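You operate a simulated robot arm through the tools that you are given. There is no shell and no other tool. Be economical: measure what you need, move in short steps, check, and stop when the job is done.

Carry out the task below with a simulated two-armed robot. There is one attempt and no reset: what you move stays moved.

TASK
Stack the packet marked "tea bags" from the cream worktop by the toaster on top of the packet labelled "rice". Put the bottle marked "Rapeseed Oil" from the cream worktop by the toaster on the worktop by the sink and the bottle marked "whole milk" on the top of the beige table. Take the sweetcorn tin and leave it on the top of the dining table. Take the stock box from the counter of the dresser and leave it on the lower shelf of the beige table. Take the glass cleaner bottle on the top of the beige table and put it away on the top of the mirror shelf. Pull the narrow drawer of the side table open. The order is free. Set down upright: bottle, sweetcorn tin, glass cleaner bottle.

Only the result counts: the job must be done as asked and must still hold three seconds after the hand-in. Knocking over, shifting, dropping, spilling or breaking anything else fails it.

THE ROBOT
Two 7-joint arms with two-finger parallel grippers on one trunk, on a base that drives. Base frame: it is fixed to the floor where the robot stands at the start and does not move with it; the origin is under the middle of the robot, x ahead of it, y to its left, z up; the surface under the hand at the start is at about z = 0.91. Readings come in m, rad, newtons and seconds.
The left shoulder is at the start at [0.11, 0.169, 1.511], the right one opposite. With the tool pointing down near the work surface each hand reaches from about 0.42 to 0.74 m from the robot's upright axis, wherever it stands, measured 20 degrees to its own side. Places, roughly: clear oil bottle, milk bottle, sauce bottle with a [0.75, 0, 1]; glass cleaner bottle [-3.25, -1, 1]; lower shelf of the beige table [-3.4, -1.1, 0.2]; narrow drawer of the side table [-0.4, 0.5, 0.8]; packet, tea bag packet [0.75, 0, 1]; stock box [-2.5, 0.5, 1]; sweetcorn tin [-1.25, 0.5, 1]; top of the beige table [-3.4, -1.1, 0.9]; top of the dining table [-2.2, -1.8, 0.8]; top of the mirror shelf (13x51 cm) [-3, 0.66, 1]; worktop by the sink [3.3, -0.7, 0.9]. Payload 1.57 kg a hand.
Tool frame (each hand has its own): the origin (TCP) lies between the finger pads and is the grasp point; the fingertips stand 0.03 m ahead of it; z points along the fingers, y is the line along which they close. Largest opening 0.08 m; finger width 0.017, thickness 0.012; the body of the gripper, 0.04 by 0.082 m, starts 0.08 m behind the TCP.
Orientation is told as [roll, pitch, yaw] about the base's x, y, z axes, in that order, counted from this pose: with the fingers straight down and closing along the base's y, the tool's x points along the base's -x, its y along +y and its z along -z.

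THE INTERFACE
- The arms move only by the tool arm_command. It takes "left_deltas", "right_deltas" or both (then of equal length, played together; a hand with none holds still); each is a list of rows, each a list of 7 numbers: the shift along the tool's x, y, z in units of 40 mm (1.0 is 40 mm), then the turn, a rotation vector about the tool's x, y, z in units of 6 degrees (1.0 is 6 degrees), then the closure, from 0 (fully open) to 1 (shut). In form: [[tx, ty, tz, ax, ay, az, fingers], ...]. A call has 1 to 8 rows; each row shifts and turns the commanded pose from where the row before left it, along the tool's axes as they then stand. A call with a number of a shift or a turn outside -1 to 1 is refused whole. Rows are played at 5 a second. More than 0.05 m and 0.15 rad between two rows, or a gripper value outside its range, and nothing of the call is played. A pose out of reach is approached as far as the arm can. The call stops where the force on the tool passes 40 N (or 10 N more than at its start, if that is more) or the arm is blocked; 0.2 s more then pass. Each finger travels about 0.072 m/s and halts on what it meets, pressing with about 25 N; the grip force reading is that of the motor and also rises with nothing between the fingers. The clock runs only during rows and for 0.2 s after the last one: add rows that do not move to give the fingers time. The reply holds the time, the measured pose of the TCP, the force on the tool along the base axes, the opening and the grip force, in the units named above and with some noise, with the torque about the TCP (base axes, N m) and any sound that the robot's microphone picked up.
- Cameras (640 x 400 px; columns grow to the right, rows downward): "scene" is now at [0.1107, 0.0365, 1.6879]; the picture's right is [0.88, -0.48, -0.00], its down [-0.42, -0.77, -0.49] and it looks along [0.23, 0.43, -0.87] (base axes); focal length 214 px, centre (320, 200). "left" rides on the left gripper at [0.072, 0.007, -0.122] in its tool frame; the picture's right is [-0.09, 1.00, 0.00], its down [-0.84, -0.08, -0.54] and it looks along [-0.54, -0.05, 0.84] (tool axes); focal length 238 px, centre (320, 200). "right" rides on the right gripper at [0.072, -0.007, -0.122] in its tool frame; the picture's right is [0.09, 1.00, 0.00], its down [-0.84, 0.08, -0.54] and it looks along [-0.54, 0.05, 0.84] (tool axes); focal length 238 px, centre (320, 200). There is no depth. A picture from a camera that has moved, and an enlarged one, comes with that camera's place and axes in the base frame and with its lens. The place of the scene camera against the robot may be out by one fixed shift of up to 0.025 m in any direction.
- snapshot(camera): a new picture of that camera. The clock stands still meanwhile.
- lift_body(by): slides the trunk up (or, below 0, down) by that many m; the arms and the scene camera ride with it, the base frame stays. It gives what a move gives, with no picture.
- roll_base(legs): drives the robot by 1 to 6 legs, each [ahead, left, turn to the left] in m, m and rad, along the robot's own axes; the way and the turn of a leg run together, so that a leg with both is an arc; at most 1.5 m and 3.142 rad a leg. The arms and the cameras ride along, it lands a little off, and it stops where it bumps. It gives what a move gives.
- head_to(pan, tilt): turns the head with the scene camera to pan (to the left, within 1.501 rad either way) and tilt (down, from -0.506 to 1.204), counted from straight ahead of the robot. It gives what a move gives.
- inspect(camera, box): a new picture of the part [left, top, right, bottom] of that camera's present view, enlarged. The clock stands still meanwhile.
- job_done(): hands the job in; it is judged then, once.

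Work in short steps. Places have to be worked out from the pictures, the camera data and where the tool is seen: move nearer, look again, correct. Check each grasp and each placing, and mend what went wrong. You have 196 turns and 176 pictures in all, those below and enlarged ones among them. Open the grippers and draw the arms clear of the work before you hand the job in, unless the task says otherwise; then end with one line.

The tools are called by a JSON object that holds its "op" and its "data". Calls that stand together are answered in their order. arm_command: Moves the arms, as the interface text tells. Its arguments: {"type":"object","properties":{"left_deltas":{"type":"array"},"right_deltas":{"type":"array"}},"required":[]} The other tools are called the same way: lift_body (by) slides the trunk up or down; roll_base (legs) drives the base; head_to (pan, tilt) turns the head that bears the scene camera; snapshot (camera) takes a picture; inspect (camera, box) takes an enlarged picture of a part of a camera's view; job_done () hands the job in.

At the start:

```text
time: 0.0
left_ee_pos: [0.567, 0.4669, 1.2514]
left_tcp_rot: [0.0, 0.0, 0.001]
left_ft_force: [0.0, 0.7, 0.5]
left_moment: [0.03, 0.01, -0.01]
left_width: 0.0799
left_finger_force: 0.0
right_ee_pos: [0.6881, -0.1784, 1.2535]
right_tcp_rot: [0.002, -0.001, -0.001]
right_ft_force: [0.5, -1.1, -1.0]
right_moment: [0.01, -0.05, 0.0]
right_width: 0.08
right_finger_force: 0.1
trunk travel left (down, up): [-0.825, 0.065]
robot x, y, heading: [-0.0013, 0.002, -0.001]
head pan, tilt: [1.07, 1.059]
```

scene: 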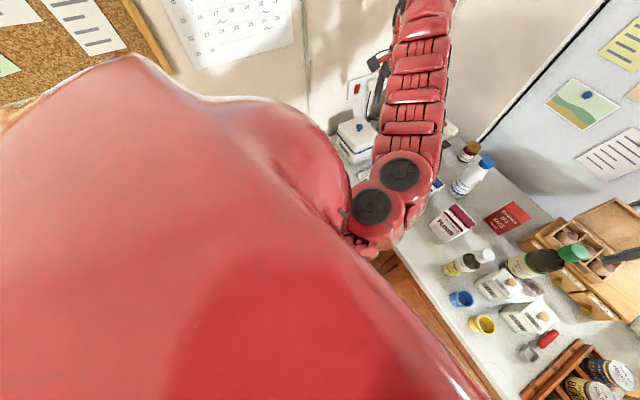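
right: 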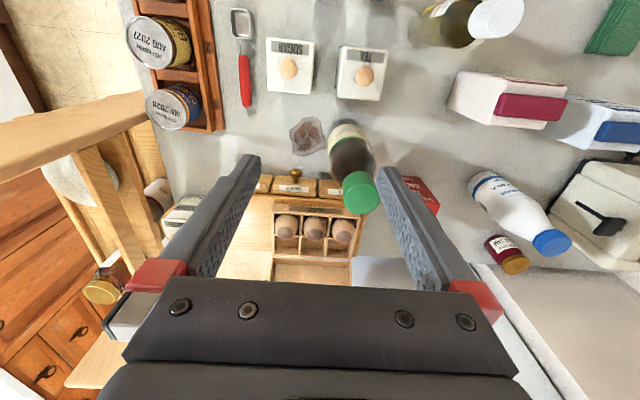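
left: 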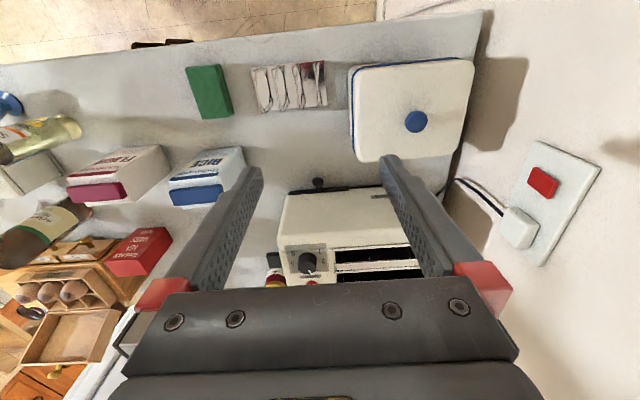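

The start pictures show the worktop with packets and bottles. I look straight ahead to map the objects.

{"op": "head_to", "data": {"pan": 0.0, "tilt": 0.85}}

{"op": "snapshot", "data": {"camera": "scene"}}

```text
time: 1.3
left_ee_pos: [0.567, 0.4666, 1.2534]
left_tcp_rot: [0.0, -0.001, 0.0]
left_ft_force: [0.5, 0.7, 0.4]
left_moment: [0.01, -0.03, 0.03]
left_width: 0.0804
left_finger_force: 0.1
right_ee_pos: [0.6891, -0.1777, 1.2535]
right_tcp_rot: [0.002, 0.0, 0.0]
right_ft_force: [0.5, 0.5, 0.1]
right_moment: [0.03, -0.01, 0.01]
right_width: 0.0801
right_finger_force: 0.1
trunk travel left (down, up): [-0.825, 0.065]
robot x, y, heading: [-0.0009, 0.003, 0.003]
head pan, tilt: [0.0, 0.85]
```

```text
172 pictures are left
camera scene: at [0.1574, -0.0212, 1.703], right [0.0, -1.0, 0.0], down [-0.75, 0.0, -0.66], along [0.66, 0.0, -0.75], focal length 214 px, centre (320, 200)
```

scene: 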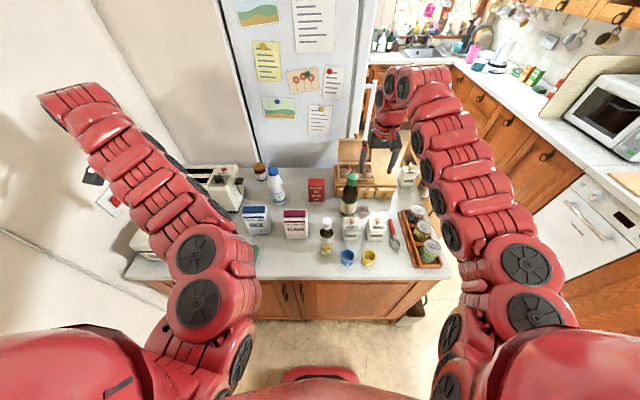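

The worktop lies ahead with rice, flour, milk, tea box, bottles. I enlarge it to read the labels.

{"op": "inspect", "data": {"camera": "scene", "box": [190, 130, 450, 290]}}

{"op": "inspect", "data": {"camera": "scene", "box": [230, 160, 350, 250]}}

```text
2.46 times, centred on (320, 210) of scene
camera zoom: at [0.1574, -0.0212, 1.703], right [0.0, -1.0, 0.0], down [-0.75, 0.0, -0.66], along [0.66, 0.0, -0.75], focal length 528 px, centre (320, 175)
```

zoom: 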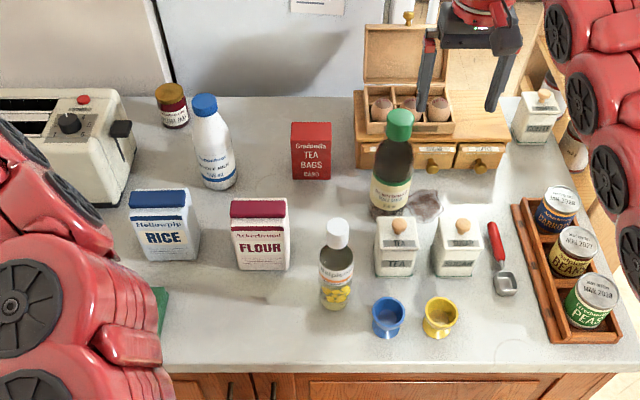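

```text
4.44 times, centred on (290, 205) of scene
camera zoom: at [0.1574, -0.0212, 1.703], right [0.0, -1.0, 0.0], down [-0.75, 0.0, -0.66], along [0.66, 0.0, -0.75], focal length 953 px, centre (453, 178)
```

zoom: 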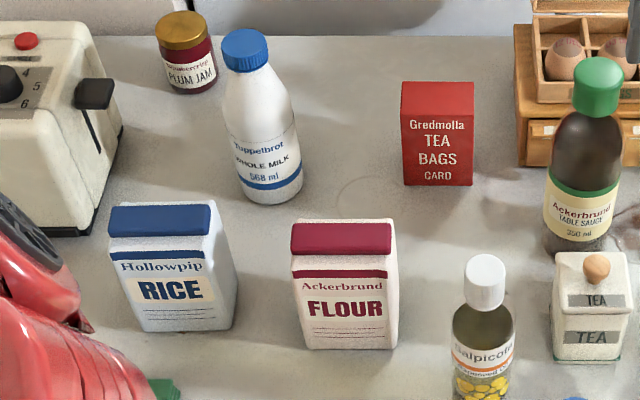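

The tea box stands near (0.85, 0.0), rice near (0.75, 0.23) and oil near (0.65, -0.03), and the worktop edge is at x≈0.46. I raise the trunk a bit and drive ahead 0.18 m to bring everything into reach.

{"op": "lift_body", "data": {"by": 0.06}}

{"op": "roll_base", "data": {"legs": [[0.16, 0.0, 0.0]]}}

{"op": "snapshot", "data": {"camera": "scene"}}

{"op": "snapshot", "data": {"camera": "left"}}

{"op": "snapshot", "data": {"camera": "right"}}

```text
time: 2.3
left_ee_pos: [0.5659, 0.4665, 1.3123]
left_tcp_rot: [0.001, -0.001, 0.001]
left_ft_force: [0.5, -0.5, -0.6]
left_moment: [-0.02, 0.02, -0.02]
left_width: 0.0798
left_finger_force: 0.0
right_ee_pos: [0.6888, -0.179, 1.3127]
right_tcp_rot: [0.001, 0.0, -0.002]
right_ft_force: [-0.3, -0.2, -0.2]
right_moment: [0.0, -0.03, -0.06]
right_width: 0.08
right_finger_force: 0.1
trunk travel left (down, up): [-0.885, 0.005]
robot x, y, heading: [0.0016, 0.0003, -0.003]
head pan, tilt: [0.0, 0.85]
```

```text
time: 3.7
left_ee_pos: [0.7245, 0.4661, 1.3138]
left_tcp_rot: [-0.001, -0.002, -0.001]
left_ft_force: [-0.2, 0.5, 0.4]
left_moment: [-0.01, -0.03, 0.02]
left_width: 0.08
left_finger_force: 0.0
right_ee_pos: [0.8466, -0.1777, 1.3149]
right_tcp_rot: [0.0, -0.002, -0.001]
right_ft_force: [-1.4, -0.2, -0.3]
right_moment: [0.01, -0.03, -0.01]
right_width: 0.0804
right_finger_force: 0.0
trunk travel left (down, up): [-0.885, 0.005]
robot x, y, heading: [0.1585, -0.0034, 0.009]
head pan, tilt: [0.0, 0.85]
```

```text
169 pictures are left
camera scene: at [0.314, -0.0212, 1.7635], right [0.0, -1.0, 0.0], down [-0.75, 0.0, -0.66], along [0.66, 0.0, -0.75], focal length 214 px, centre (320, 200)
```

scene: 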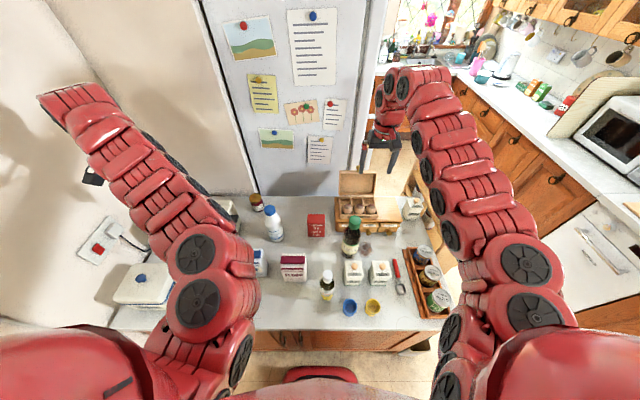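

```text
168 pictures are left
camera left: at [0.6518, 0.474, 1.4353], right [0.09, 1.0, 0.0], down [0.84, -0.08, 0.54], along [0.54, -0.05, -0.84], focal length 238 px, centre (320, 200)
```

left: 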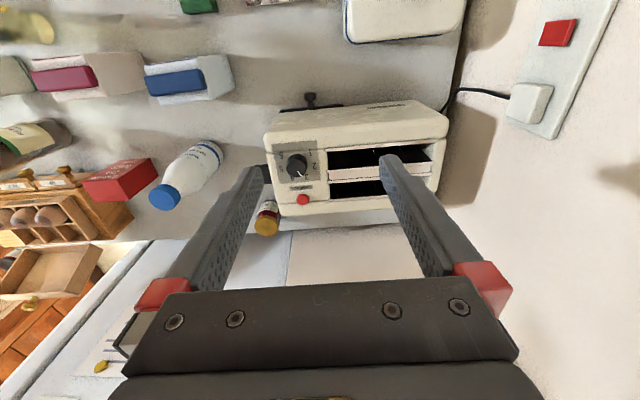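

```text
167 pictures are left
camera right: at [0.7747, -0.1848, 1.4369], right [-0.09, 1.0, 0.0], down [0.84, 0.08, 0.54], along [0.54, 0.05, -0.84], focal length 238 px, centre (320, 200)
```

right: 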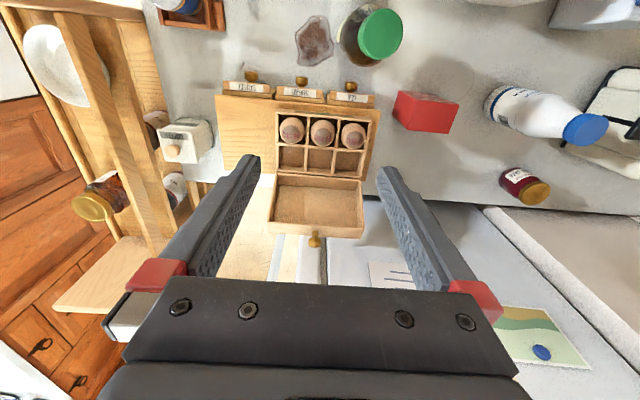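

I enlarge the tea box in both hand cameras to measure its size and pose.

{"op": "inspect", "data": {"camera": "right", "box": [370, 70, 490, 145]}}

{"op": "inspect", "data": {"camera": "left", "box": [60, 40, 260, 220]}}

{"op": "inspect", "data": {"camera": "scene", "box": [240, 185, 400, 325]}}

```text
5.33 times, centred on (430, 108) of right
camera zoom: at [0.7747, -0.1848, 1.4369], right [-0.09, 1.0, 0.0], down [0.84, 0.08, 0.54], along [0.54, 0.05, -0.84], focal length 1271 px, centre (-267, 693)
```

zoom: 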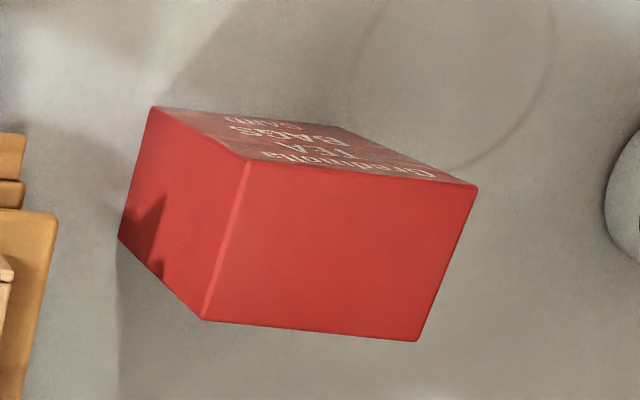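

```text
2.22 times, centred on (160, 130) of left
camera zoom: at [0.6518, 0.474, 1.4353], right [0.09, 1.0, 0.0], down [0.84, -0.08, 0.54], along [0.54, -0.05, -0.84], focal length 530 px, centre (676, 356)
```

zoom: 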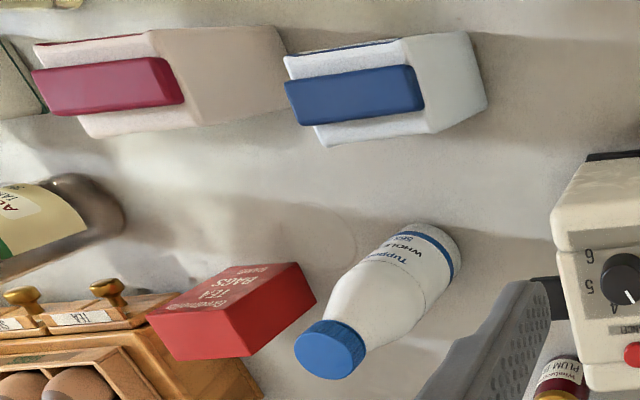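

```text
2.86 times, centred on (320, 255) of scene
camera zoom: at [0.314, -0.0212, 1.7635], right [0.0, -1.0, 0.0], down [-0.75, 0.0, -0.66], along [0.66, 0.0, -0.75], focal length 613 px, centre (320, 43)
```

zoom: 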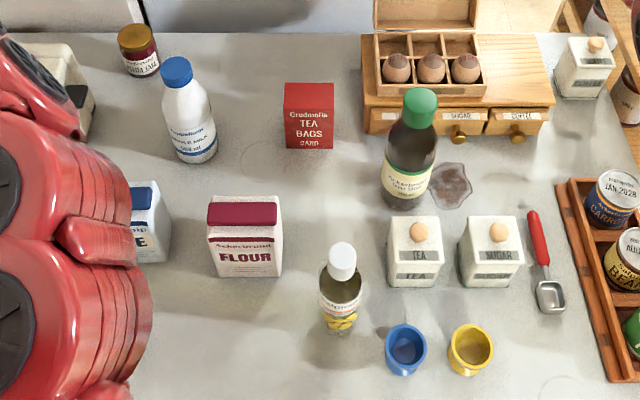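

Tea box: centre ≈(0.858, 0.018), 0.049 deep in x, 0.074 wide in y, top at 1.018. Rice: centre ≈(0.675, 0.258), top ≈1.045. I roll 4 cm nearer, then shift the left hand over towards the box and the right hand out of the way.

{"op": "roll_base", "data": {"legs": [[0.04, 0.0, 0.0]]}}

{"op": "arm_command", "data": {"left_deltas": [[-0.2, -1, 0, 0, 0, 0, 0], [-0.2, -1, 0, 0, 0, 0, 0], [-0.2, -1, 0, 0, 0, 0, 0], [-0.2, -1, 0, 0, 0, 0, 0], [-0.2, -1, 0, 0, 0, 0, 0], [-0.2, -1, 0, 0, 0, 0, 0], [-0.2, -1, 0, 0, 0, 0, 0], [-0.2, -1, 0, 0, 0, 0, 0]], "right_deltas": [[0.5, -0.5, 0, 0, 0, 0, 0], [0.5, -0.5, 0, 0, 0, 0, 0], [0.5, -0.5, 0, 0, 0, 0, 0], [0.5, -0.5, 0, 0, 0, 0, 0], [0.5, -0.5, 0, 0, 0, 0, 0], [0.5, -0.5, 0, 0, 0, 0, 0], [0.5, -0.5, 0, 0, 0, 0, 0], [0.5, -0.5, 0, 0, 0, 0, 0]]}}

{"op": "arm_command", "data": {"left_deltas": [[0, 0, 0, 0, 0, 1, 0], [0, 0, 0, 0, 0, 1, 0], [0, 0, 0, 0, 0, 1, 0], [0, 0, 0, 0, 0, 1, 0], [0, 0, 0, 0, 0, 1, 0], [0, 0, 0, 0, 0, 1, 0], [0, 0, 0, 0, 0, 1, 0], [0, 0, 0, 0, 0, 0.5, 0]]}}

{"op": "arm_command", "data": {"left_deltas": [[0, 0, 0, 0, 0, 1, 0], [0, 0, 0, 0, 0, 1, 0], [0, 0, 0, 0, 0, 1, 0], [0, 0, 0, 0, 0, 1, 0], [0, 0, 0, 0, 0, 1, 0], [0, 0, 0, 0, 0, 1, 0], [0, 0, 0, 0, 0, 1, 0], [0, 0, 0, 0, 0, 0.5, 0]]}}

```text
time: 4.6
left_ee_pos: [0.7579, 0.4684, 1.3166]
left_tcp_rot: [0.001, -0.005, 0.001]
left_ft_force: [-0.3, -0.6, 0.4]
left_moment: [-0.02, -0.11, -0.01]
left_width: 0.0803
left_finger_force: 0.0
right_ee_pos: [0.8816, -0.1786, 1.3176]
right_tcp_rot: [-0.001, -0.006, 0.0]
right_ft_force: [-0.6, 0.2, -0.4]
right_moment: [-0.01, -0.06, 0.05]
right_width: 0.08
right_finger_force: 0.0
trunk travel left (down, up): [-0.885, 0.005]
robot x, y, heading: [0.201, -0.0022, 0.003]
head pan, tilt: [0.0, 0.85]
```

```text
time: 6.4
left_ee_pos: [0.8351, 0.1491, 1.3041]
left_tcp_rot: [0.004, -0.001, 0.004]
left_ft_force: [0.5, -0.5, 0.2]
left_moment: [0.02, 0.02, -0.04]
left_width: 0.08
left_finger_force: 0.1
left hand out of reach, approached as far as the arm can: row 2, 3, 4
right_ee_pos: [0.7879, -0.3518, 1.3043]
right_tcp_rot: [0.003, 0.003, 0.002]
right_ft_force: [0.3, 0.4, -0.6]
right_moment: [0.04, 0.0, 0.01]
right_width: 0.0801
right_finger_force: 0.0
right hand out of reach, approached as far as the arm can: row 4, 5, 6, 7, 8
trunk travel left (down, up): [-0.885, 0.005]
robot x, y, heading: [0.2007, 0.0017, 0.001]
head pan, tilt: [0.0, 0.85]
```

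```text
time: 8.2
left_ee_pos: [0.8353, 0.1502, 1.3034]
left_tcp_rot: [0.001, -0.001, -0.785]
left_ft_force: [-0.3, -0.2, -0.1]
left_moment: [0.01, 0.01, 0.0]
left_width: 0.0801
left_finger_force: 0.1
right_ee_pos: [0.7883, -0.3497, 1.3034]
right_tcp_rot: [0.001, 0.002, -0.001]
right_ft_force: [-1.0, 1.3, 1.6]
right_moment: [-0.01, -0.02, 0.0]
right_width: 0.0801
right_finger_force: 0.1
trunk travel left (down, up): [-0.885, 0.005]
robot x, y, heading: [0.2025, -0.0015, -0.0]
head pan, tilt: [0.0, 0.85]
```

```text
time: 10.0
left_ee_pos: [0.8343, 0.1488, 1.3026]
left_tcp_rot: [0.001, 0.0, -1.569]
left_ft_force: [0.5, -0.1, -0.8]
left_moment: [0.02, 0.01, 0.0]
left_width: 0.0803
left_finger_force: 0.0
right_ee_pos: [0.7889, -0.35, 1.3031]
right_tcp_rot: [0.002, 0.001, 0.001]
right_ft_force: [0.0, -0.6, 0.5]
right_moment: [-0.02, 0.0, -0.03]
right_width: 0.0801
right_finger_force: 0.0
trunk travel left (down, up): [-0.885, 0.005]
robot x, y, heading: [0.2022, 0.001, 0.004]
head pan, tilt: [0.0, 0.85]
```

The left hand is now yawed −90° (tool x = +y, tool y = +x). I move it above the tea box and look.

{"op": "arm_command", "data": {"left_deltas": [[-0.82, 0.15, 0, 0, 0, 0, 0], [-0.82, 0.15, 0, 0, 0, 0, 0], [-0.82, 0.15, 0, 0, 0, 0, 0], [-0.82, 0.15, 0, 0, 0, 0, 0], [0, 0, 1, 0, 0, 0, 0], [0, 0, 1, 0, 0, 0, 0]]}}

{"op": "snapshot", "data": {"camera": "left"}}

```text
time: 11.4
left_ee_pos: [0.859, 0.0191, 1.2229]
left_tcp_rot: [-0.003, 0.0, -1.57]
left_ft_force: [0.0, 0.4, 1.0]
left_moment: [-0.01, 0.03, 0.01]
left_width: 0.0799
left_finger_force: 0.2
right_ee_pos: [0.789, -0.3493, 1.303]
right_tcp_rot: [0.003, 0.002, 0.003]
right_ft_force: [0.3, 0.7, -1.2]
right_moment: [-0.01, -0.01, 0.0]
right_width: 0.0803
right_finger_force: 0.2
trunk travel left (down, up): [-0.885, 0.005]
robot x, y, heading: [0.1971, 0.0007, -0.001]
head pan, tilt: [0.0, 0.85]
```

```text
163 pictures are left
camera left: at [0.8662, 0.092, 1.3443], right [1.0, -0.09, 0.0], down [-0.07, -0.84, 0.54], along [-0.05, -0.54, -0.84], focal length 238 px, centre (320, 200)
```

left: 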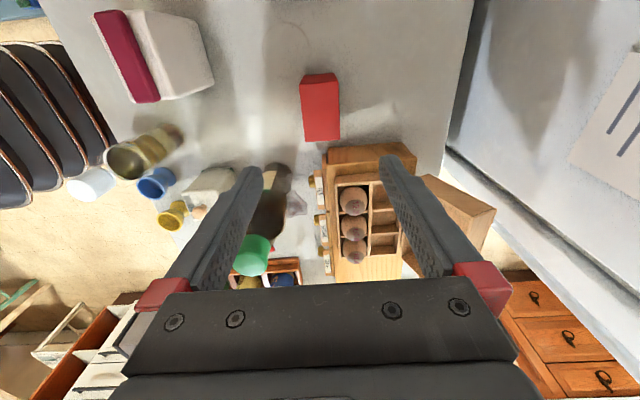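

The box is under the fingers (centre ≈(0.859, 0.022)). I go down to TCP z≈0.985 and check before closing.

{"op": "arm_command", "data": {"left_deltas": [[0, 0, 1, 0, 0, 0, 0], [0, 0, 1, 0, 0, 0, 0], [0, 0, 1, 0, 0, 0, 0], [0, 0, 1, 0, 0, 0, 0], [0, 0, 1, 0, 0, 0, 0], [0, 0, 0.9, 0, 0, 0, 0]]}}

{"op": "arm_command", "data": {"left_deltas": [[0, 0, 0, 0, 0, 0, 0.5], [0, 0, 0, 0, 0, 0, 0.6], [0, 0, 0, 0, 0, 0, 0.7]]}}

{"op": "snapshot", "data": {"camera": "left"}}

```text
time: 12.8
left_ee_pos: [0.8589, 0.016, 0.9852]
left_tcp_rot: [-0.002, 0.002, -1.571]
left_ft_force: [0.5, 0.0, -0.4]
left_moment: [0.01, 0.03, 0.0]
left_width: 0.0802
left_finger_force: 0.0
right_ee_pos: [0.7886, -0.3502, 1.304]
right_tcp_rot: [0.002, 0.001, -0.001]
right_ft_force: [-0.4, 0.1, -0.5]
right_moment: [-0.04, -0.02, 0.0]
right_width: 0.0801
right_finger_force: 0.0
trunk travel left (down, up): [-0.885, 0.005]
robot x, y, heading: [0.1984, 0.0002, -0.0]
head pan, tilt: [0.0, 0.85]
```

```text
time: 13.6
left_ee_pos: [0.8597, 0.0167, 0.9872]
left_tcp_rot: [0.0, 0.0, -1.568]
left_ft_force: [0.0, -0.1, 1.1]
left_moment: [-0.03, 0.0, -0.03]
left_width: 0.0492
left_finger_force: 24.6
right_ee_pos: [0.7895, -0.35, 1.303]
right_tcp_rot: [0.003, 0.0, 0.0]
right_ft_force: [-0.1, 0.5, -0.1]
right_moment: [0.0, -0.02, -0.01]
right_width: 0.08
right_finger_force: 0.0
trunk travel left (down, up): [-0.885, 0.005]
robot x, y, heading: [0.196, 0.0021, 0.002]
head pan, tilt: [0.0, 0.85]
```

```text
162 pictures are left
camera left: at [0.8665, 0.0888, 1.1084], right [1.0, -0.09, 0.0], down [-0.08, -0.84, 0.54], along [-0.05, -0.54, -0.84], focal length 238 px, centre (320, 200)
```

left: 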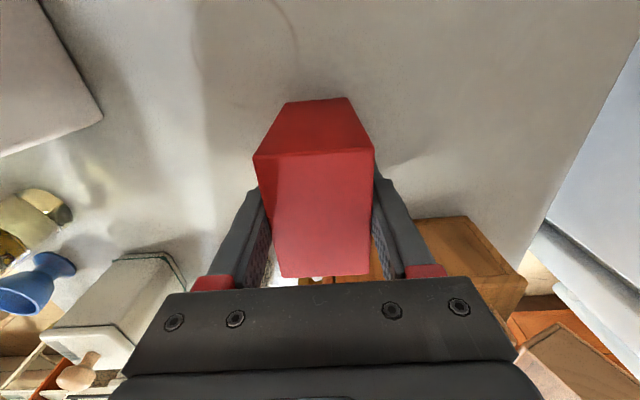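

The box is held (width 0.049). I lift it and carry it over the rice.

{"op": "arm_command", "data": {"left_deltas": [[0, 0, -1, 0, 0, 0, 0.7], [0, 0, -1, 0, 0, 0, 0.7], [0, 0, -1, 0, 0, 0, 0.7], [0, 0, -1, 0, 0, 0, 0.7], [0, 0, -1, 0, 0, 0, 0.7], [0, 0, -1, 0, 0, 0, 0.7]]}}

{"op": "arm_command", "data": {"left_deltas": [[0.8, -0.65, 0, 0, 0, 0, 0.7], [0.8, -0.65, 0, 0, 0, 0, 0.7], [0.8, -0.65, 0, 0, 0, 0, 0.7], [0.8, -0.65, 0, 0, 0, 0, 0.7], [0.8, -0.65, 0, 0, 0, 0, 0.7], [0.8, -0.65, 0, 0, 0, 0, 0.7], [0.8, -0.7, 0, 0, 0, 0, 0.7]]}}

{"op": "snapshot", "data": {"camera": "left"}}

{"op": "snapshot", "data": {"camera": "scene"}}

```text
time: 15.0
left_ee_pos: [0.8592, 0.0184, 1.2262]
left_tcp_rot: [-0.003, 0.001, -1.57]
left_ft_force: [0.2, -0.2, 0.1]
left_moment: [0.0, 0.02, -0.02]
left_width: 0.049
left_finger_force: 25.1
right_ee_pos: [0.788, -0.353, 1.3035]
right_tcp_rot: [0.004, 0.003, 0.0]
right_ft_force: [0.0, -0.3, -0.7]
right_moment: [0.0, -0.03, 0.03]
right_width: 0.0802
right_finger_force: 0.1
trunk travel left (down, up): [-0.885, 0.005]
robot x, y, heading: [0.1993, 0.0023, 0.004]
head pan, tilt: [0.0, 0.85]
```

```text
time: 16.6
left_ee_pos: [0.833, 0.0508, 1.228]
left_tcp_rot: [0.0, 0.0, -1.57]
left_ft_force: [0.3, 1.2, 0.2]
left_moment: [0.01, -0.01, 0.03]
left_width: 0.0493
left_finger_force: 25.3
left hand out of reach, approached as far as the arm can: row 2, 3, 4, 5, 6, 7
right_ee_pos: [0.7878, -0.3489, 1.3044]
right_tcp_rot: [0.001, 0.003, 0.001]
right_ft_force: [0.2, 0.3, 0.2]
right_moment: [0.01, -0.01, 0.02]
right_width: 0.0797
right_finger_force: 0.0
trunk travel left (down, up): [-0.885, 0.005]
robot x, y, heading: [0.2001, -0.0005, 0.001]
head pan, tilt: [0.0, 0.85]
```

```text
161 pictures are left
camera left: at [0.8399, 0.1238, 1.3493], right [1.0, -0.09, 0.0], down [-0.08, -0.84, 0.54], along [-0.05, -0.54, -0.84], focal length 238 px, centre (320, 200)
```

left: 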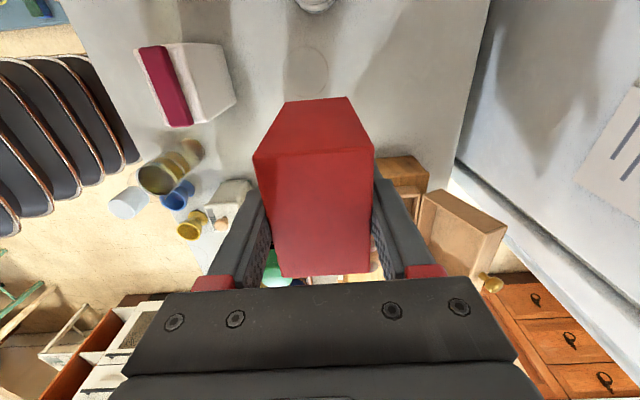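

```text
160 pictures are left
camera scene: at [0.3568, -0.021, 1.7631], right [0.0, -1.0, 0.0], down [-0.75, 0.0, -0.66], along [0.66, 0.0, -0.75], focal length 214 px, centre (320, 200)
```

scene: 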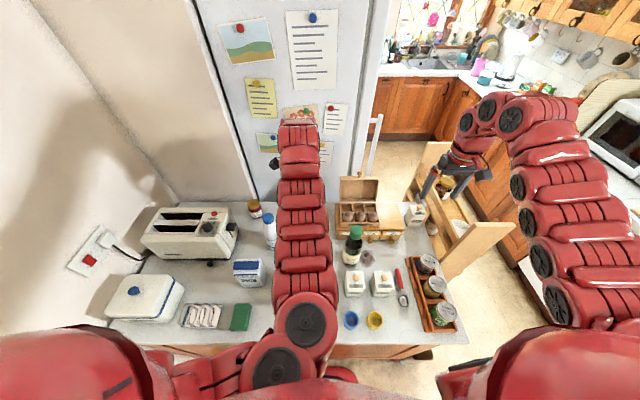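

The left arm can't fold back that far at this standing place. I roll the base back 0.16 m, so the rice is in the middle of the reach.

{"op": "roll_base", "data": {"legs": [[-0.16, 0.0, 0.0]]}}

{"op": "arm_command", "data": {"left_deltas": [[1, 0, 0, 0, 0, 0, 0.7], [1, 0, 0, 0, 0, 0, 0.7], [1, 0, 0, 0, 0, 0, 0.7], [1, 0, 0, 0, 0, 0, 0.7], [0.5, 0, 0, 0, 0, 0, 0.7]]}}

{"op": "snapshot", "data": {"camera": "left"}}

{"op": "snapshot", "data": {"camera": "scene"}}

```text
time: 18.0
left_ee_pos: [0.6769, 0.0523, 1.2257]
left_tcp_rot: [-0.003, 0.001, -1.566]
left_ft_force: [0.5, -1.0, 0.1]
left_moment: [0.02, 0.02, 0.01]
left_width: 0.0491
left_finger_force: 25.3
right_ee_pos: [0.634, -0.3506, 1.3028]
right_tcp_rot: [0.002, 0.003, 0.003]
right_ft_force: [-0.2, 0.0, 0.1]
right_moment: [0.01, 0.04, -0.02]
right_width: 0.0801
right_finger_force: 0.0
trunk travel left (down, up): [-0.885, 0.005]
robot x, y, heading: [0.042, 0.0004, 0.003]
head pan, tilt: [0.0, 0.85]
```

```text
time: 19.2
left_ee_pos: [0.7058, 0.1786, 1.2309]
left_tcp_rot: [0.001, 0.0, -1.566]
left_ft_force: [-0.1, 0.0, -0.3]
left_moment: [0.03, -0.05, -0.03]
left_width: 0.0489
left_finger_force: 25.0
left hand out of reach, approached as far as the arm can: row 2, 3
right_ee_pos: [0.6292, -0.3504, 1.3047]
right_tcp_rot: [0.002, 0.0, 0.002]
right_ft_force: [-0.4, -0.2, -0.3]
right_moment: [0.0, -0.01, -0.01]
right_width: 0.08
right_finger_force: 0.0
trunk travel left (down, up): [-0.885, 0.005]
robot x, y, heading: [0.0407, 0.0015, 0.002]
head pan, tilt: [0.0, 0.85]
```

```text
159 pictures are left
camera left: at [0.7125, 0.2507, 1.3525], right [1.0, -0.09, 0.0], down [-0.07, -0.84, 0.54], along [-0.05, -0.54, -0.84], focal length 238 px, centre (320, 200)
```

left: 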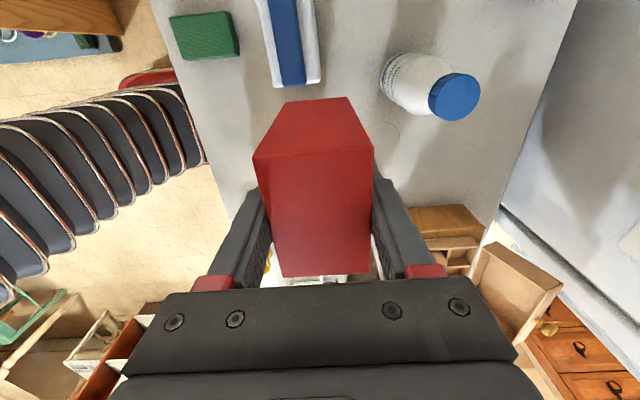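

```text
158 pictures are left
camera scene: at [0.197, -0.022, 1.7632], right [0.0, -1.0, 0.0], down [-0.75, 0.0, -0.66], along [0.66, 0.0, -0.75], focal length 214 px, centre (320, 200)
```

scene: 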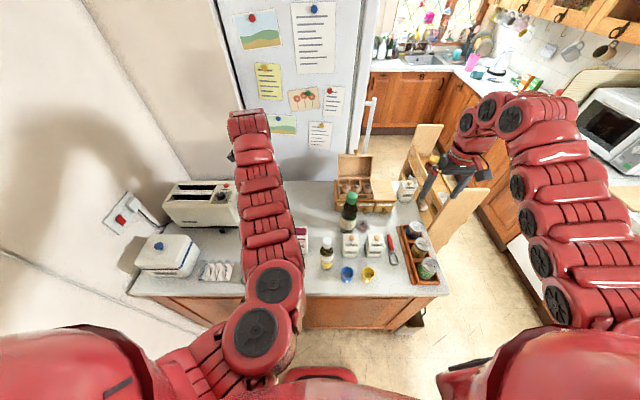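

The rice strip runs along y at x≈0.676, from y 0.217 to 0.30. I go a bit lower (to ease the fold) and on to above it.

{"op": "arm_command", "data": {"left_deltas": [[0, 0, 0.8, 0, 0, 0, 0.7], [0.6, -0.25, 0.5, 0, 0, 0, 0.7], [0.6, -0.25, 0, 0, 0, 0, 0.7], [0.6, -0.25, 0, 0, 0, 0, 0.7], [0.2, 0, 0, 0, 0, 0, 0.7]]}}

{"op": "snapshot", "data": {"camera": "left"}}

{"op": "inspect", "data": {"camera": "scene", "box": [160, 150, 360, 280]}}

```text
time: 20.4
left_ee_pos: [0.6799, 0.2499, 1.1794]
left_tcp_rot: [0.0, 0.002, -1.568]
left_ft_force: [0.4, 0.5, -0.9]
left_moment: [-0.02, 0.0, 0.0]
left_width: 0.0491
left_finger_force: 24.7
left hand out of reach, approached as far as the arm can: row 4
right_ee_pos: [0.63, -0.348, 1.3044]
right_tcp_rot: [0.003, 0.002, 0.002]
right_ft_force: [-0.2, 1.4, -0.3]
right_moment: [0.01, -0.02, 0.03]
right_width: 0.0802
right_finger_force: 0.0
trunk travel left (down, up): [-0.885, 0.005]
robot x, y, heading: [0.0421, -0.0024, 0.005]
head pan, tilt: [0.0, 0.85]
```

```text
157 pictures are left
camera left: at [0.6867, 0.3228, 1.3005], right [1.0, -0.09, 0.0], down [-0.07, -0.84, 0.54], along [-0.05, -0.54, -0.84], focal length 238 px, centre (320, 200)
```

left: 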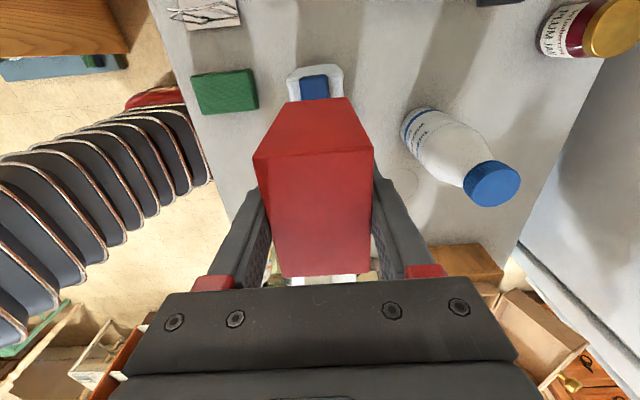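

```text
3.08 times, centred on (260, 215) of scene
camera zoom: at [0.1988, -0.021, 1.763], right [0.0, -1.0, 0.0], down [-0.75, 0.0, -0.66], along [0.66, 0.0, -0.75], focal length 660 px, centre (505, 154)
```

zoom: 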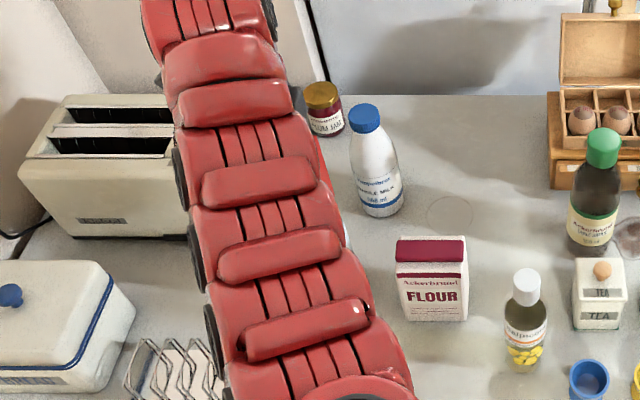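

I correct 8 mm and go down close to the strip, then look.

{"op": "arm_command", "data": {"left_deltas": [[0.2, -0.1, 0.3, 0, 0, 0, 0.7], [0, 0, 0.5, 0, 0, 0, 0.7], [0, 0, 0.4, 0, 0, 0, 0.7], [0, 0, 0, 0, 0, 0, 0.7]]}}

{"op": "snapshot", "data": {"camera": "left"}}

```text
time: 21.4
left_ee_pos: [0.677, 0.2585, 1.1303]
left_tcp_rot: [-0.002, 0.001, -1.566]
left_ft_force: [-0.6, -1.1, -0.6]
left_moment: [0.02, 0.0, 0.02]
left_width: 0.0493
left_finger_force: 24.8
right_ee_pos: [0.6313, -0.3479, 1.3025]
right_tcp_rot: [0.002, 0.001, 0.003]
right_ft_force: [0.6, -0.9, -0.3]
right_moment: [-0.01, 0.0, 0.0]
right_width: 0.08
right_finger_force: 0.0
trunk travel left (down, up): [-0.885, 0.005]
robot x, y, heading: [0.0405, 0.0029, 0.003]
head pan, tilt: [0.0, 0.85]
```

```text
155 pictures are left
camera left: at [0.6832, 0.3314, 1.2516], right [1.0, -0.09, 0.0], down [-0.07, -0.84, 0.54], along [-0.05, -0.54, -0.84], focal length 238 px, centre (320, 200)
```

left: 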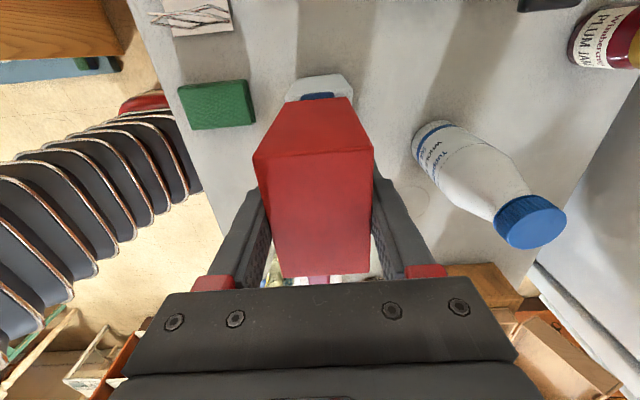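

Aligned in x with the blue strip. I descend in small steps watching for contact force.

{"op": "arm_command", "data": {"left_deltas": [[0, 0, 0.1, 0, 0, 0, 0.7], [0, 0, 0.05, 0, 0, 0, 0.7]]}}

{"op": "arm_command", "data": {"left_deltas": [[0, 0, 0.07, 0, 0, 0, 0.7]]}}

{"op": "snapshot", "data": {"camera": "left"}}

```text
time: 22.0
left_ee_pos: [0.6754, 0.2605, 1.1289]
left_tcp_rot: [0.009, 0.001, -1.566]
left_ft_force: [4.0, 2.6, 25.9]
left_moment: [-0.01, 0.04, -0.07]
left_width: 0.0498
left_finger_force: 24.7
right_ee_pos: [0.628, -0.3499, 1.3046]
right_tcp_rot: [0.0, 0.001, 0.003]
right_ft_force: [-0.6, 0.4, -0.1]
right_moment: [-0.01, 0.03, -0.04]
right_width: 0.0798
right_finger_force: 0.1
trunk travel left (down, up): [-0.885, 0.005]
robot x, y, heading: [0.0395, -0.0008, 0.002]
head pan, tilt: [0.0, 0.85]
```

```text
time: 22.4
left_ee_pos: [0.6755, 0.2578, 1.1255]
left_tcp_rot: [0.004, 0.002, -1.568]
left_ft_force: [6.4, 2.9, 34.8]
left_moment: [-0.03, -0.27, -0.06]
left_width: 0.0491
left_finger_force: 25.0
right_ee_pos: [0.6284, -0.3513, 1.3065]
right_tcp_rot: [0.005, -0.002, 0.001]
right_ft_force: [0.5, -0.3, 0.2]
right_moment: [-0.01, -0.03, -0.03]
right_width: 0.0799
right_finger_force: 0.1
trunk travel left (down, up): [-0.885, 0.005]
robot x, y, heading: [0.0386, -0.001, -0.001]
head pan, tilt: [0.0, 0.85]
```

```text
154 pictures are left
camera left: at [0.6804, 0.33, 1.2465], right [1.0, -0.09, 0.01], down [-0.08, -0.84, 0.54], along [-0.04, -0.54, -0.84], focal length 238 px, centre (320, 200)
```

left: 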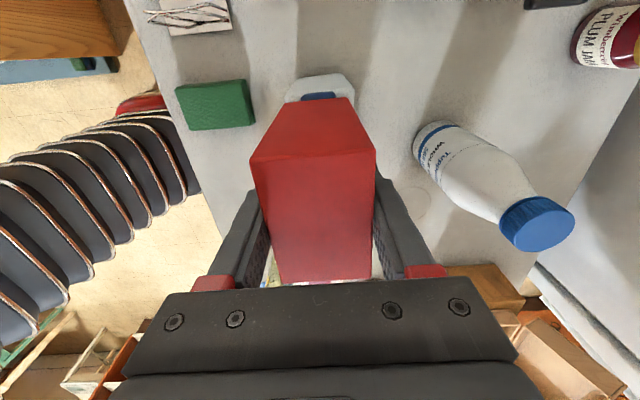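

Contact is made with about 35 N. I back off 3 mm to ease the pressing, then open slowly.

{"op": "arm_command", "data": {"left_deltas": [[0, 0, -0.08, 0, 0, 0, 0.7], [0, 0, 0, 0, 0, 0, 0.35], [0, 0, 0, 0, 0, 0, 0.25], [0, 0, 0, 0, 0, 0, 0.0], [0, 0, 0, 0, 0, 0, 0]]}}

{"op": "snapshot", "data": {"camera": "left"}}

```text
time: 23.6
left_ee_pos: [0.6776, 0.2592, 1.1238]
left_tcp_rot: [-0.002, -0.001, -1.568]
left_ft_force: [-0.4, -0.5, 0.3]
left_moment: [-0.01, -0.01, 0.01]
left_width: 0.08
left_finger_force: 0.1
right_ee_pos: [0.6312, -0.3498, 1.3043]
right_tcp_rot: [0.003, 0.003, 0.001]
right_ft_force: [0.3, -0.3, -0.4]
right_moment: [-0.01, -0.02, -0.02]
right_width: 0.0802
right_finger_force: 0.0
trunk travel left (down, up): [-0.885, 0.005]
robot x, y, heading: [0.037, -0.0023, 0.005]
head pan, tilt: [0.0, 0.85]
```

```text
153 pictures are left
camera left: at [0.6838, 0.3312, 1.2452], right [1.0, -0.09, 0.0], down [-0.07, -0.84, 0.54], along [-0.05, -0.54, -0.84], focal length 238 px, centre (320, 200)
```

left: 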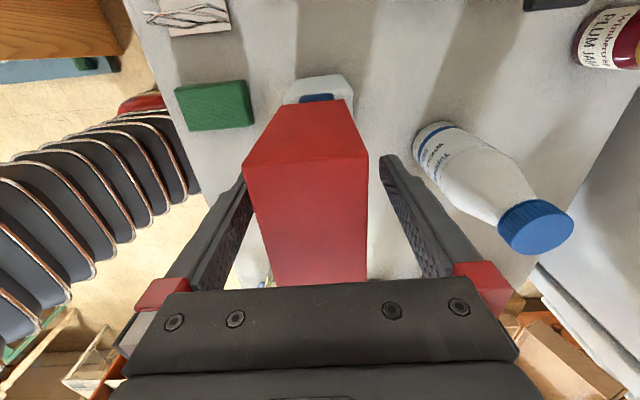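

The box stands freely on the rice. I centre slightly and rise straight up.

{"op": "arm_command", "data": {"left_deltas": [[0, -0.12, 0, 0, 0, 0, 0], [0, 0, -0.5, 0, 0, 0, 0], [0, 0, -1, 0, 0, 0, 0], [0, 0, -1, 0, 0, 0, 0], [0, 0, -1, 0, 0, 0, 0]]}}

{"op": "snapshot", "data": {"camera": "left"}}

```text
time: 24.8
left_ee_pos: [0.6875, 0.262, 1.2586]
left_tcp_rot: [-0.001, 0.001, -1.568]
left_ft_force: [-0.2, -0.3, 0.1]
left_moment: [-0.06, -0.03, 0.0]
left_width: 0.0797
left_finger_force: 0.0
left hand out of reach, approached as far as the arm can: row 3
right_ee_pos: [0.6288, -0.3499, 1.3031]
right_tcp_rot: [0.001, 0.002, 0.002]
right_ft_force: [0.0, -0.9, -0.5]
right_moment: [-0.01, -0.01, 0.01]
right_width: 0.0801
right_finger_force: 0.1
trunk travel left (down, up): [-0.885, 0.005]
robot x, y, heading: [0.0432, -0.0028, 0.008]
head pan, tilt: [0.0, 0.85]
```

```text
152 pictures are left
camera left: at [0.6946, 0.3348, 1.3803], right [1.0, -0.09, 0.0], down [-0.08, -0.84, 0.54], along [-0.05, -0.54, -0.84], focal length 238 px, centre (320, 200)
```

left: 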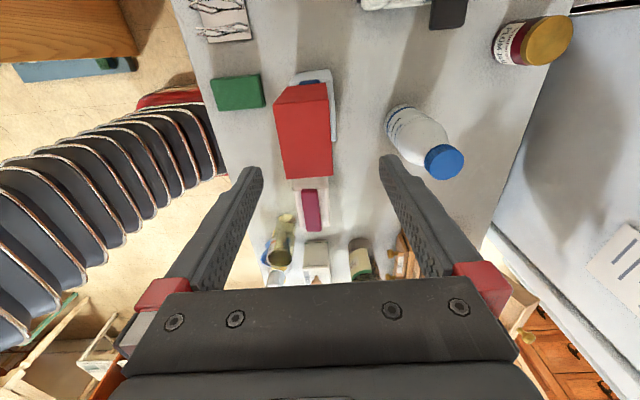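

Tea bags stand on the rice. Next the milk, at roughly (0.84, 0.20) with its top near 1.11. I roll ahead 0.14 m with the hands high and look.

{"op": "roll_base", "data": {"legs": [[0.14, 0.0, 0.0]]}}

{"op": "arm_command", "data": {"left_deltas": [[-0.8, 0.1, 0, 0, 0, 0, 0], [-0.7, 0.1, 0, 0, 0, 0, 0]]}}

{"op": "snapshot", "data": {"camera": "left"}}

{"op": "snapshot", "data": {"camera": "right"}}

```text
time: 26.1
left_ee_pos: [0.827, 0.2634, 1.2589]
left_tcp_rot: [0.002, -0.001, -1.568]
left_ft_force: [0.6, 0.4, -0.7]
left_moment: [-0.02, -0.02, -0.04]
left_width: 0.0798
left_finger_force: 0.2
right_ee_pos: [0.7676, -0.3494, 1.3048]
right_tcp_rot: [0.001, 0.001, 0.001]
right_ft_force: [0.1, 0.3, 0.7]
right_moment: [0.01, -0.01, -0.01]
right_width: 0.08
right_finger_force: 0.1
trunk travel left (down, up): [-0.885, 0.005]
robot x, y, heading: [0.1833, 0.0001, -0.002]
head pan, tilt: [0.0, 0.85]
```

```text
time: 26.8
left_ee_pos: [0.8373, 0.2027, 1.2583]
left_tcp_rot: [0.001, 0.0, -1.566]
left_ft_force: [0.2, 0.2, -0.7]
left_moment: [0.02, -0.04, 0.02]
left_width: 0.0799
left_finger_force: 0.0
right_ee_pos: [0.7703, -0.3534, 1.3037]
right_tcp_rot: [0.004, 0.002, 0.002]
right_ft_force: [-0.4, 0.2, 0.8]
right_moment: [0.01, -0.01, -0.01]
right_width: 0.0801
right_finger_force: 0.1
trunk travel left (down, up): [-0.885, 0.005]
robot x, y, heading: [0.1844, -0.0022, -0.0]
head pan, tilt: [0.0, 0.85]
```

```text
151 pictures are left
camera left: at [0.8438, 0.275, 1.3801], right [1.0, -0.09, 0.0], down [-0.07, -0.84, 0.54], along [-0.05, -0.54, -0.84], focal length 238 px, centre (320, 200)
```

left: 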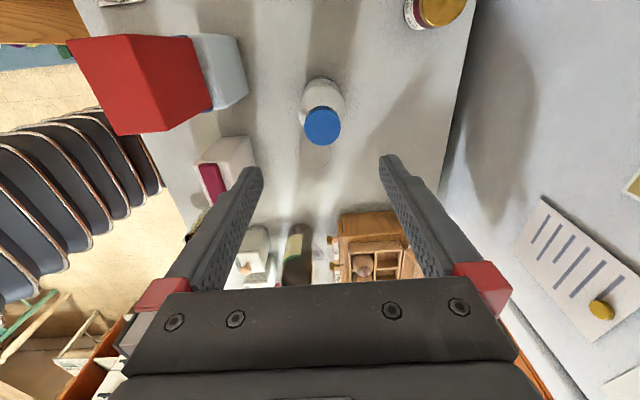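

```text
150 pictures are left
camera right: at [0.699, -0.3574, 1.4261], right [-0.09, 1.0, 0.0], down [0.84, 0.08, 0.54], along [0.54, 0.05, -0.84], focal length 238 px, centre (320, 200)
```

right: 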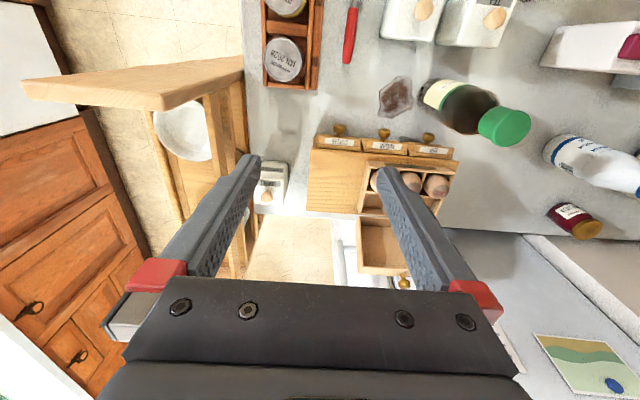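

The milk cap centre is ≈(0.839, 0.199), top ≈1.11, diameter ≈0.043. I descend to TCP z≈1.105 so the pads hold the cap, then close.

{"op": "arm_command", "data": {"left_deltas": [[-0.08, 0.07, 0.8, 0, 0, 0, 0], [0, 0, 1, 0, 0, 0, 0], [0, 0, 1, 0, 0, 0, 0], [0, 0, 0.8, 0, 0, 0, 0]]}}

{"op": "snapshot", "data": {"camera": "left"}}

```text
time: 27.8
left_ee_pos: [0.84, 0.1993, 1.1138]
left_tcp_rot: [0.002, 0.001, -1.567]
left_ft_force: [-0.3, 0.3, 0.1]
left_moment: [0.02, 0.0, 0.03]
left_width: 0.08
left_finger_force: 0.0
right_ee_pos: [0.7705, -0.3487, 1.3027]
right_tcp_rot: [0.001, 0.002, 0.001]
right_ft_force: [0.6, 0.0, -0.3]
right_moment: [0.0, 0.02, 0.01]
right_width: 0.0802
right_finger_force: 0.0
trunk travel left (down, up): [-0.885, 0.005]
robot x, y, heading: [0.1815, -0.0001, 0.003]
head pan, tilt: [0.0, 0.85]
```

```text
149 pictures are left
camera left: at [0.8459, 0.2718, 1.2349], right [1.0, -0.09, 0.0], down [-0.08, -0.84, 0.54], along [-0.05, -0.54, -0.84], focal length 238 px, centre (320, 200)
```

left: 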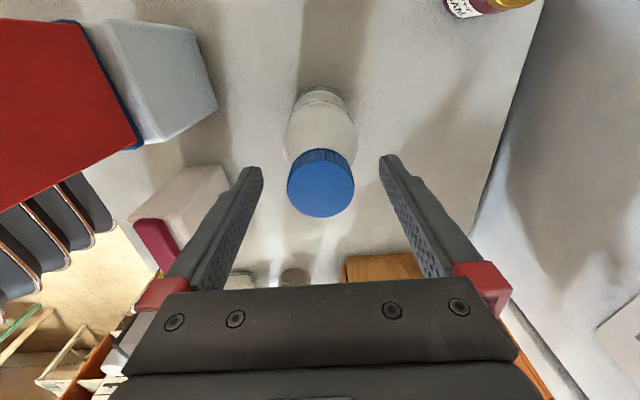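

Refined: cap top ≈1.093, centre (0.839, 0.194). I shift 5 mm, go down 2.4 cm and close.

{"op": "arm_command", "data": {"left_deltas": [[-0.13, 0, 0.3, 0, 0, 0, 0], [0, 0, 0.3, 0, 0, 0, 0], [0, 0, 0, 0, 0, 0, 0.5], [0, 0, 0, 0, 0, 0, 0.6], [0, 0, 0, 0, 0, 0, 0.7]]}}

{"op": "snapshot", "data": {"camera": "left"}}

```text
time: 28.9
left_ee_pos: [0.8397, 0.1945, 1.0893]
left_tcp_rot: [-0.001, 0.0, -1.568]
left_ft_force: [1.6, 0.1, -0.2]
left_moment: [-0.08, 0.01, 0.0]
left_width: 0.0495
left_finger_force: 25.5
right_ee_pos: [0.7712, -0.3504, 1.3033]
right_tcp_rot: [0.001, 0.0, 0.003]
right_ft_force: [-0.8, -0.3, 0.2]
right_moment: [0.0, 0.02, 0.0]
right_width: 0.0799
right_finger_force: 0.2
trunk travel left (down, up): [-0.885, 0.005]
robot x, y, heading: [0.1834, -0.0017, 0.003]
head pan, tilt: [0.0, 0.85]
```

```text
148 pictures are left
camera left: at [0.8461, 0.2671, 1.2109], right [1.0, -0.09, 0.0], down [-0.07, -0.84, 0.54], along [-0.05, -0.54, -0.84], focal length 238 px, centre (320, 200)
```

left: 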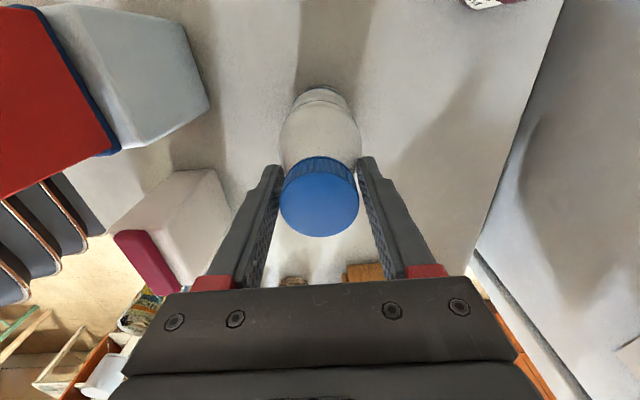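

The grip reads 0.0495 at 25 N, on the cap. I lift and check that the bottle comes along.

{"op": "arm_command", "data": {"left_deltas": [[0, 0, -0.5, 0, 0, 0, 0.7], [0, 0, -1, 0, 0, 0, 0.7], [0, 0, -1, 0, 0, 0, 0.7], [0, 0, -1, 0, 0, 0, 0.7], [0, 0, -1, 0, 0, 0, 0.7]]}}

{"op": "snapshot", "data": {"camera": "left"}}

{"op": "snapshot", "data": {"camera": "scene"}}

```text
time: 30.1
left_ee_pos: [0.8398, 0.1939, 1.2715]
left_tcp_rot: [-0.001, 0.0, -1.569]
left_ft_force: [0.2, -0.4, -6.0]
left_moment: [-0.01, 0.0, 0.01]
left_width: 0.0462
left_finger_force: 25.4
right_ee_pos: [0.7714, -0.3497, 1.3036]
right_tcp_rot: [0.001, 0.001, 0.002]
right_ft_force: [-0.2, -0.5, 0.7]
right_moment: [-0.01, -0.02, 0.02]
right_width: 0.0802
right_finger_force: 0.1
trunk travel left (down, up): [-0.885, 0.005]
robot x, y, heading: [0.1822, -0.0, 0.003]
head pan, tilt: [0.0, 0.85]
```

```text
147 pictures are left
camera left: at [0.8467, 0.2665, 1.3934], right [1.0, -0.09, 0.0], down [-0.07, -0.84, 0.54], along [-0.05, -0.54, -0.84], focal length 238 px, centre (320, 200)
```

left: 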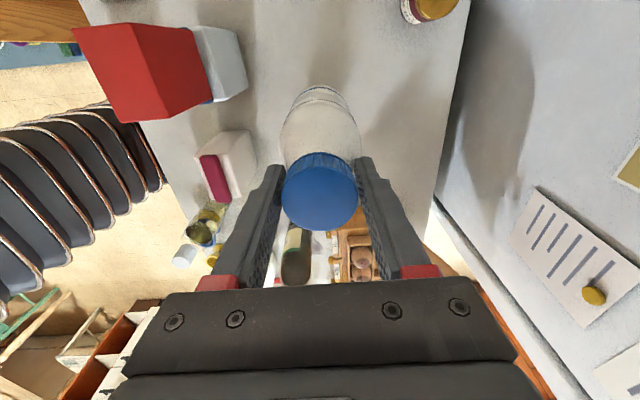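

```text
146 pictures are left
camera scene: at [0.3388, -0.0209, 1.763], right [0.0, -1.0, 0.0], down [-0.75, 0.0, -0.66], along [0.66, 0.0, -0.75], focal length 214 px, centre (320, 200)
```

scene: 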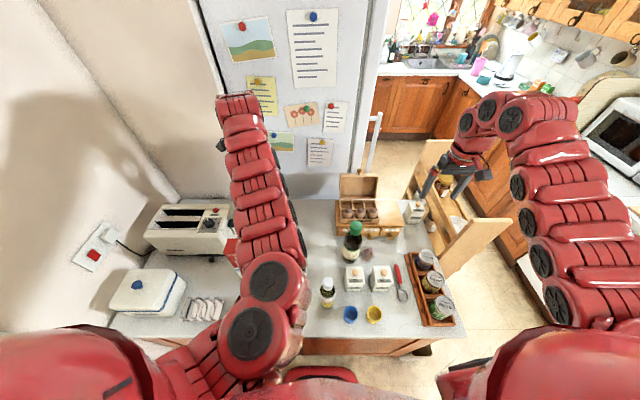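

The milk is held (6 N weight), upright. Before rolling back over the stacked tea box (top ≈1.153) I raise the milk so its base is above 1.17.

{"op": "arm_command", "data": {"left_deltas": [[0, 0, -0.8, 0, 0, 0, 0.8], [0, 0, -0.8, 0, 0, 0, 0.8], [0, 0, -0.8, 0, 0, 0, 0.8]]}}

```text
time: 30.9
left_ee_pos: [0.8624, 0.1963, 1.3296]
left_tcp_rot: [-0.001, 0.0, -1.567]
left_ft_force: [0.2, 0.6, -7.0]
left_moment: [-0.01, 0.0, 0.0]
left_width: 0.046
left_finger_force: 24.6
left hand out of reach, approached as far as the arm can: row 2, 3
right_ee_pos: [0.7743, -0.3485, 1.3022]
right_tcp_rot: [0.002, 0.003, 0.001]
right_ft_force: [0.7, 0.2, 0.4]
right_moment: [0.0, 0.02, 0.02]
right_width: 0.0798
right_finger_force: 0.0
trunk travel left (down, up): [-0.885, 0.005]
robot x, y, heading: [0.1848, 0.0008, 0.004]
head pan, tilt: [0.0, 0.85]
```

Base of the milk is only at ~1.147, too little. I move it to y≈0.10 first (over the low flour side), then roll back 0.32 m clear of the worktop.

{"op": "arm_command", "data": {"left_deltas": [[-0.8, 0, 0, 0, 0, 0, 0.8], [-0.8, 0, 0, 0, 0, 0, 0.8], [-0.8, 0, 0, 0, 0, 0, 0.8]]}}

{"op": "snapshot", "data": {"camera": "left"}}

```text
time: 31.8
left_ee_pos: [0.8575, 0.0986, 1.3279]
left_tcp_rot: [-0.002, 0.002, -1.565]
left_ft_force: [0.1, -0.8, -5.5]
left_moment: [-0.03, 0.03, 0.03]
left_width: 0.046
left_finger_force: 24.8
right_ee_pos: [0.7721, -0.3492, 1.3032]
right_tcp_rot: [0.001, 0.002, 0.001]
right_ft_force: [-0.2, -0.1, 0.0]
right_moment: [-0.01, -0.05, 0.03]
right_width: 0.0802
right_finger_force: 0.1
trunk travel left (down, up): [-0.885, 0.005]
robot x, y, heading: [0.1806, -0.0007, 0.007]
head pan, tilt: [0.0, 0.85]
```

```text
145 pictures are left
camera left: at [0.8639, 0.1724, 1.4503], right [1.0, -0.09, 0.0], down [-0.07, -0.84, 0.54], along [-0.05, -0.54, -0.84], focal length 238 px, centre (320, 200)
```

left: 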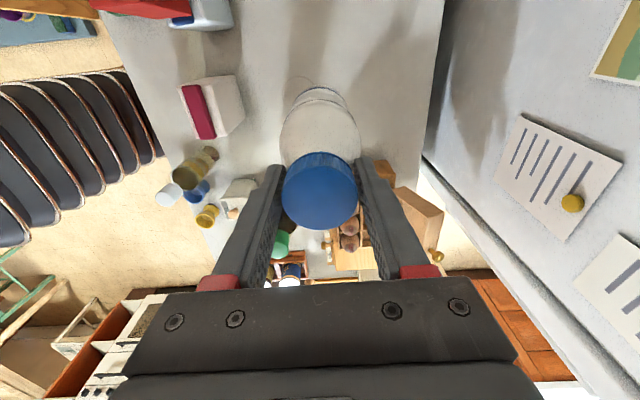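

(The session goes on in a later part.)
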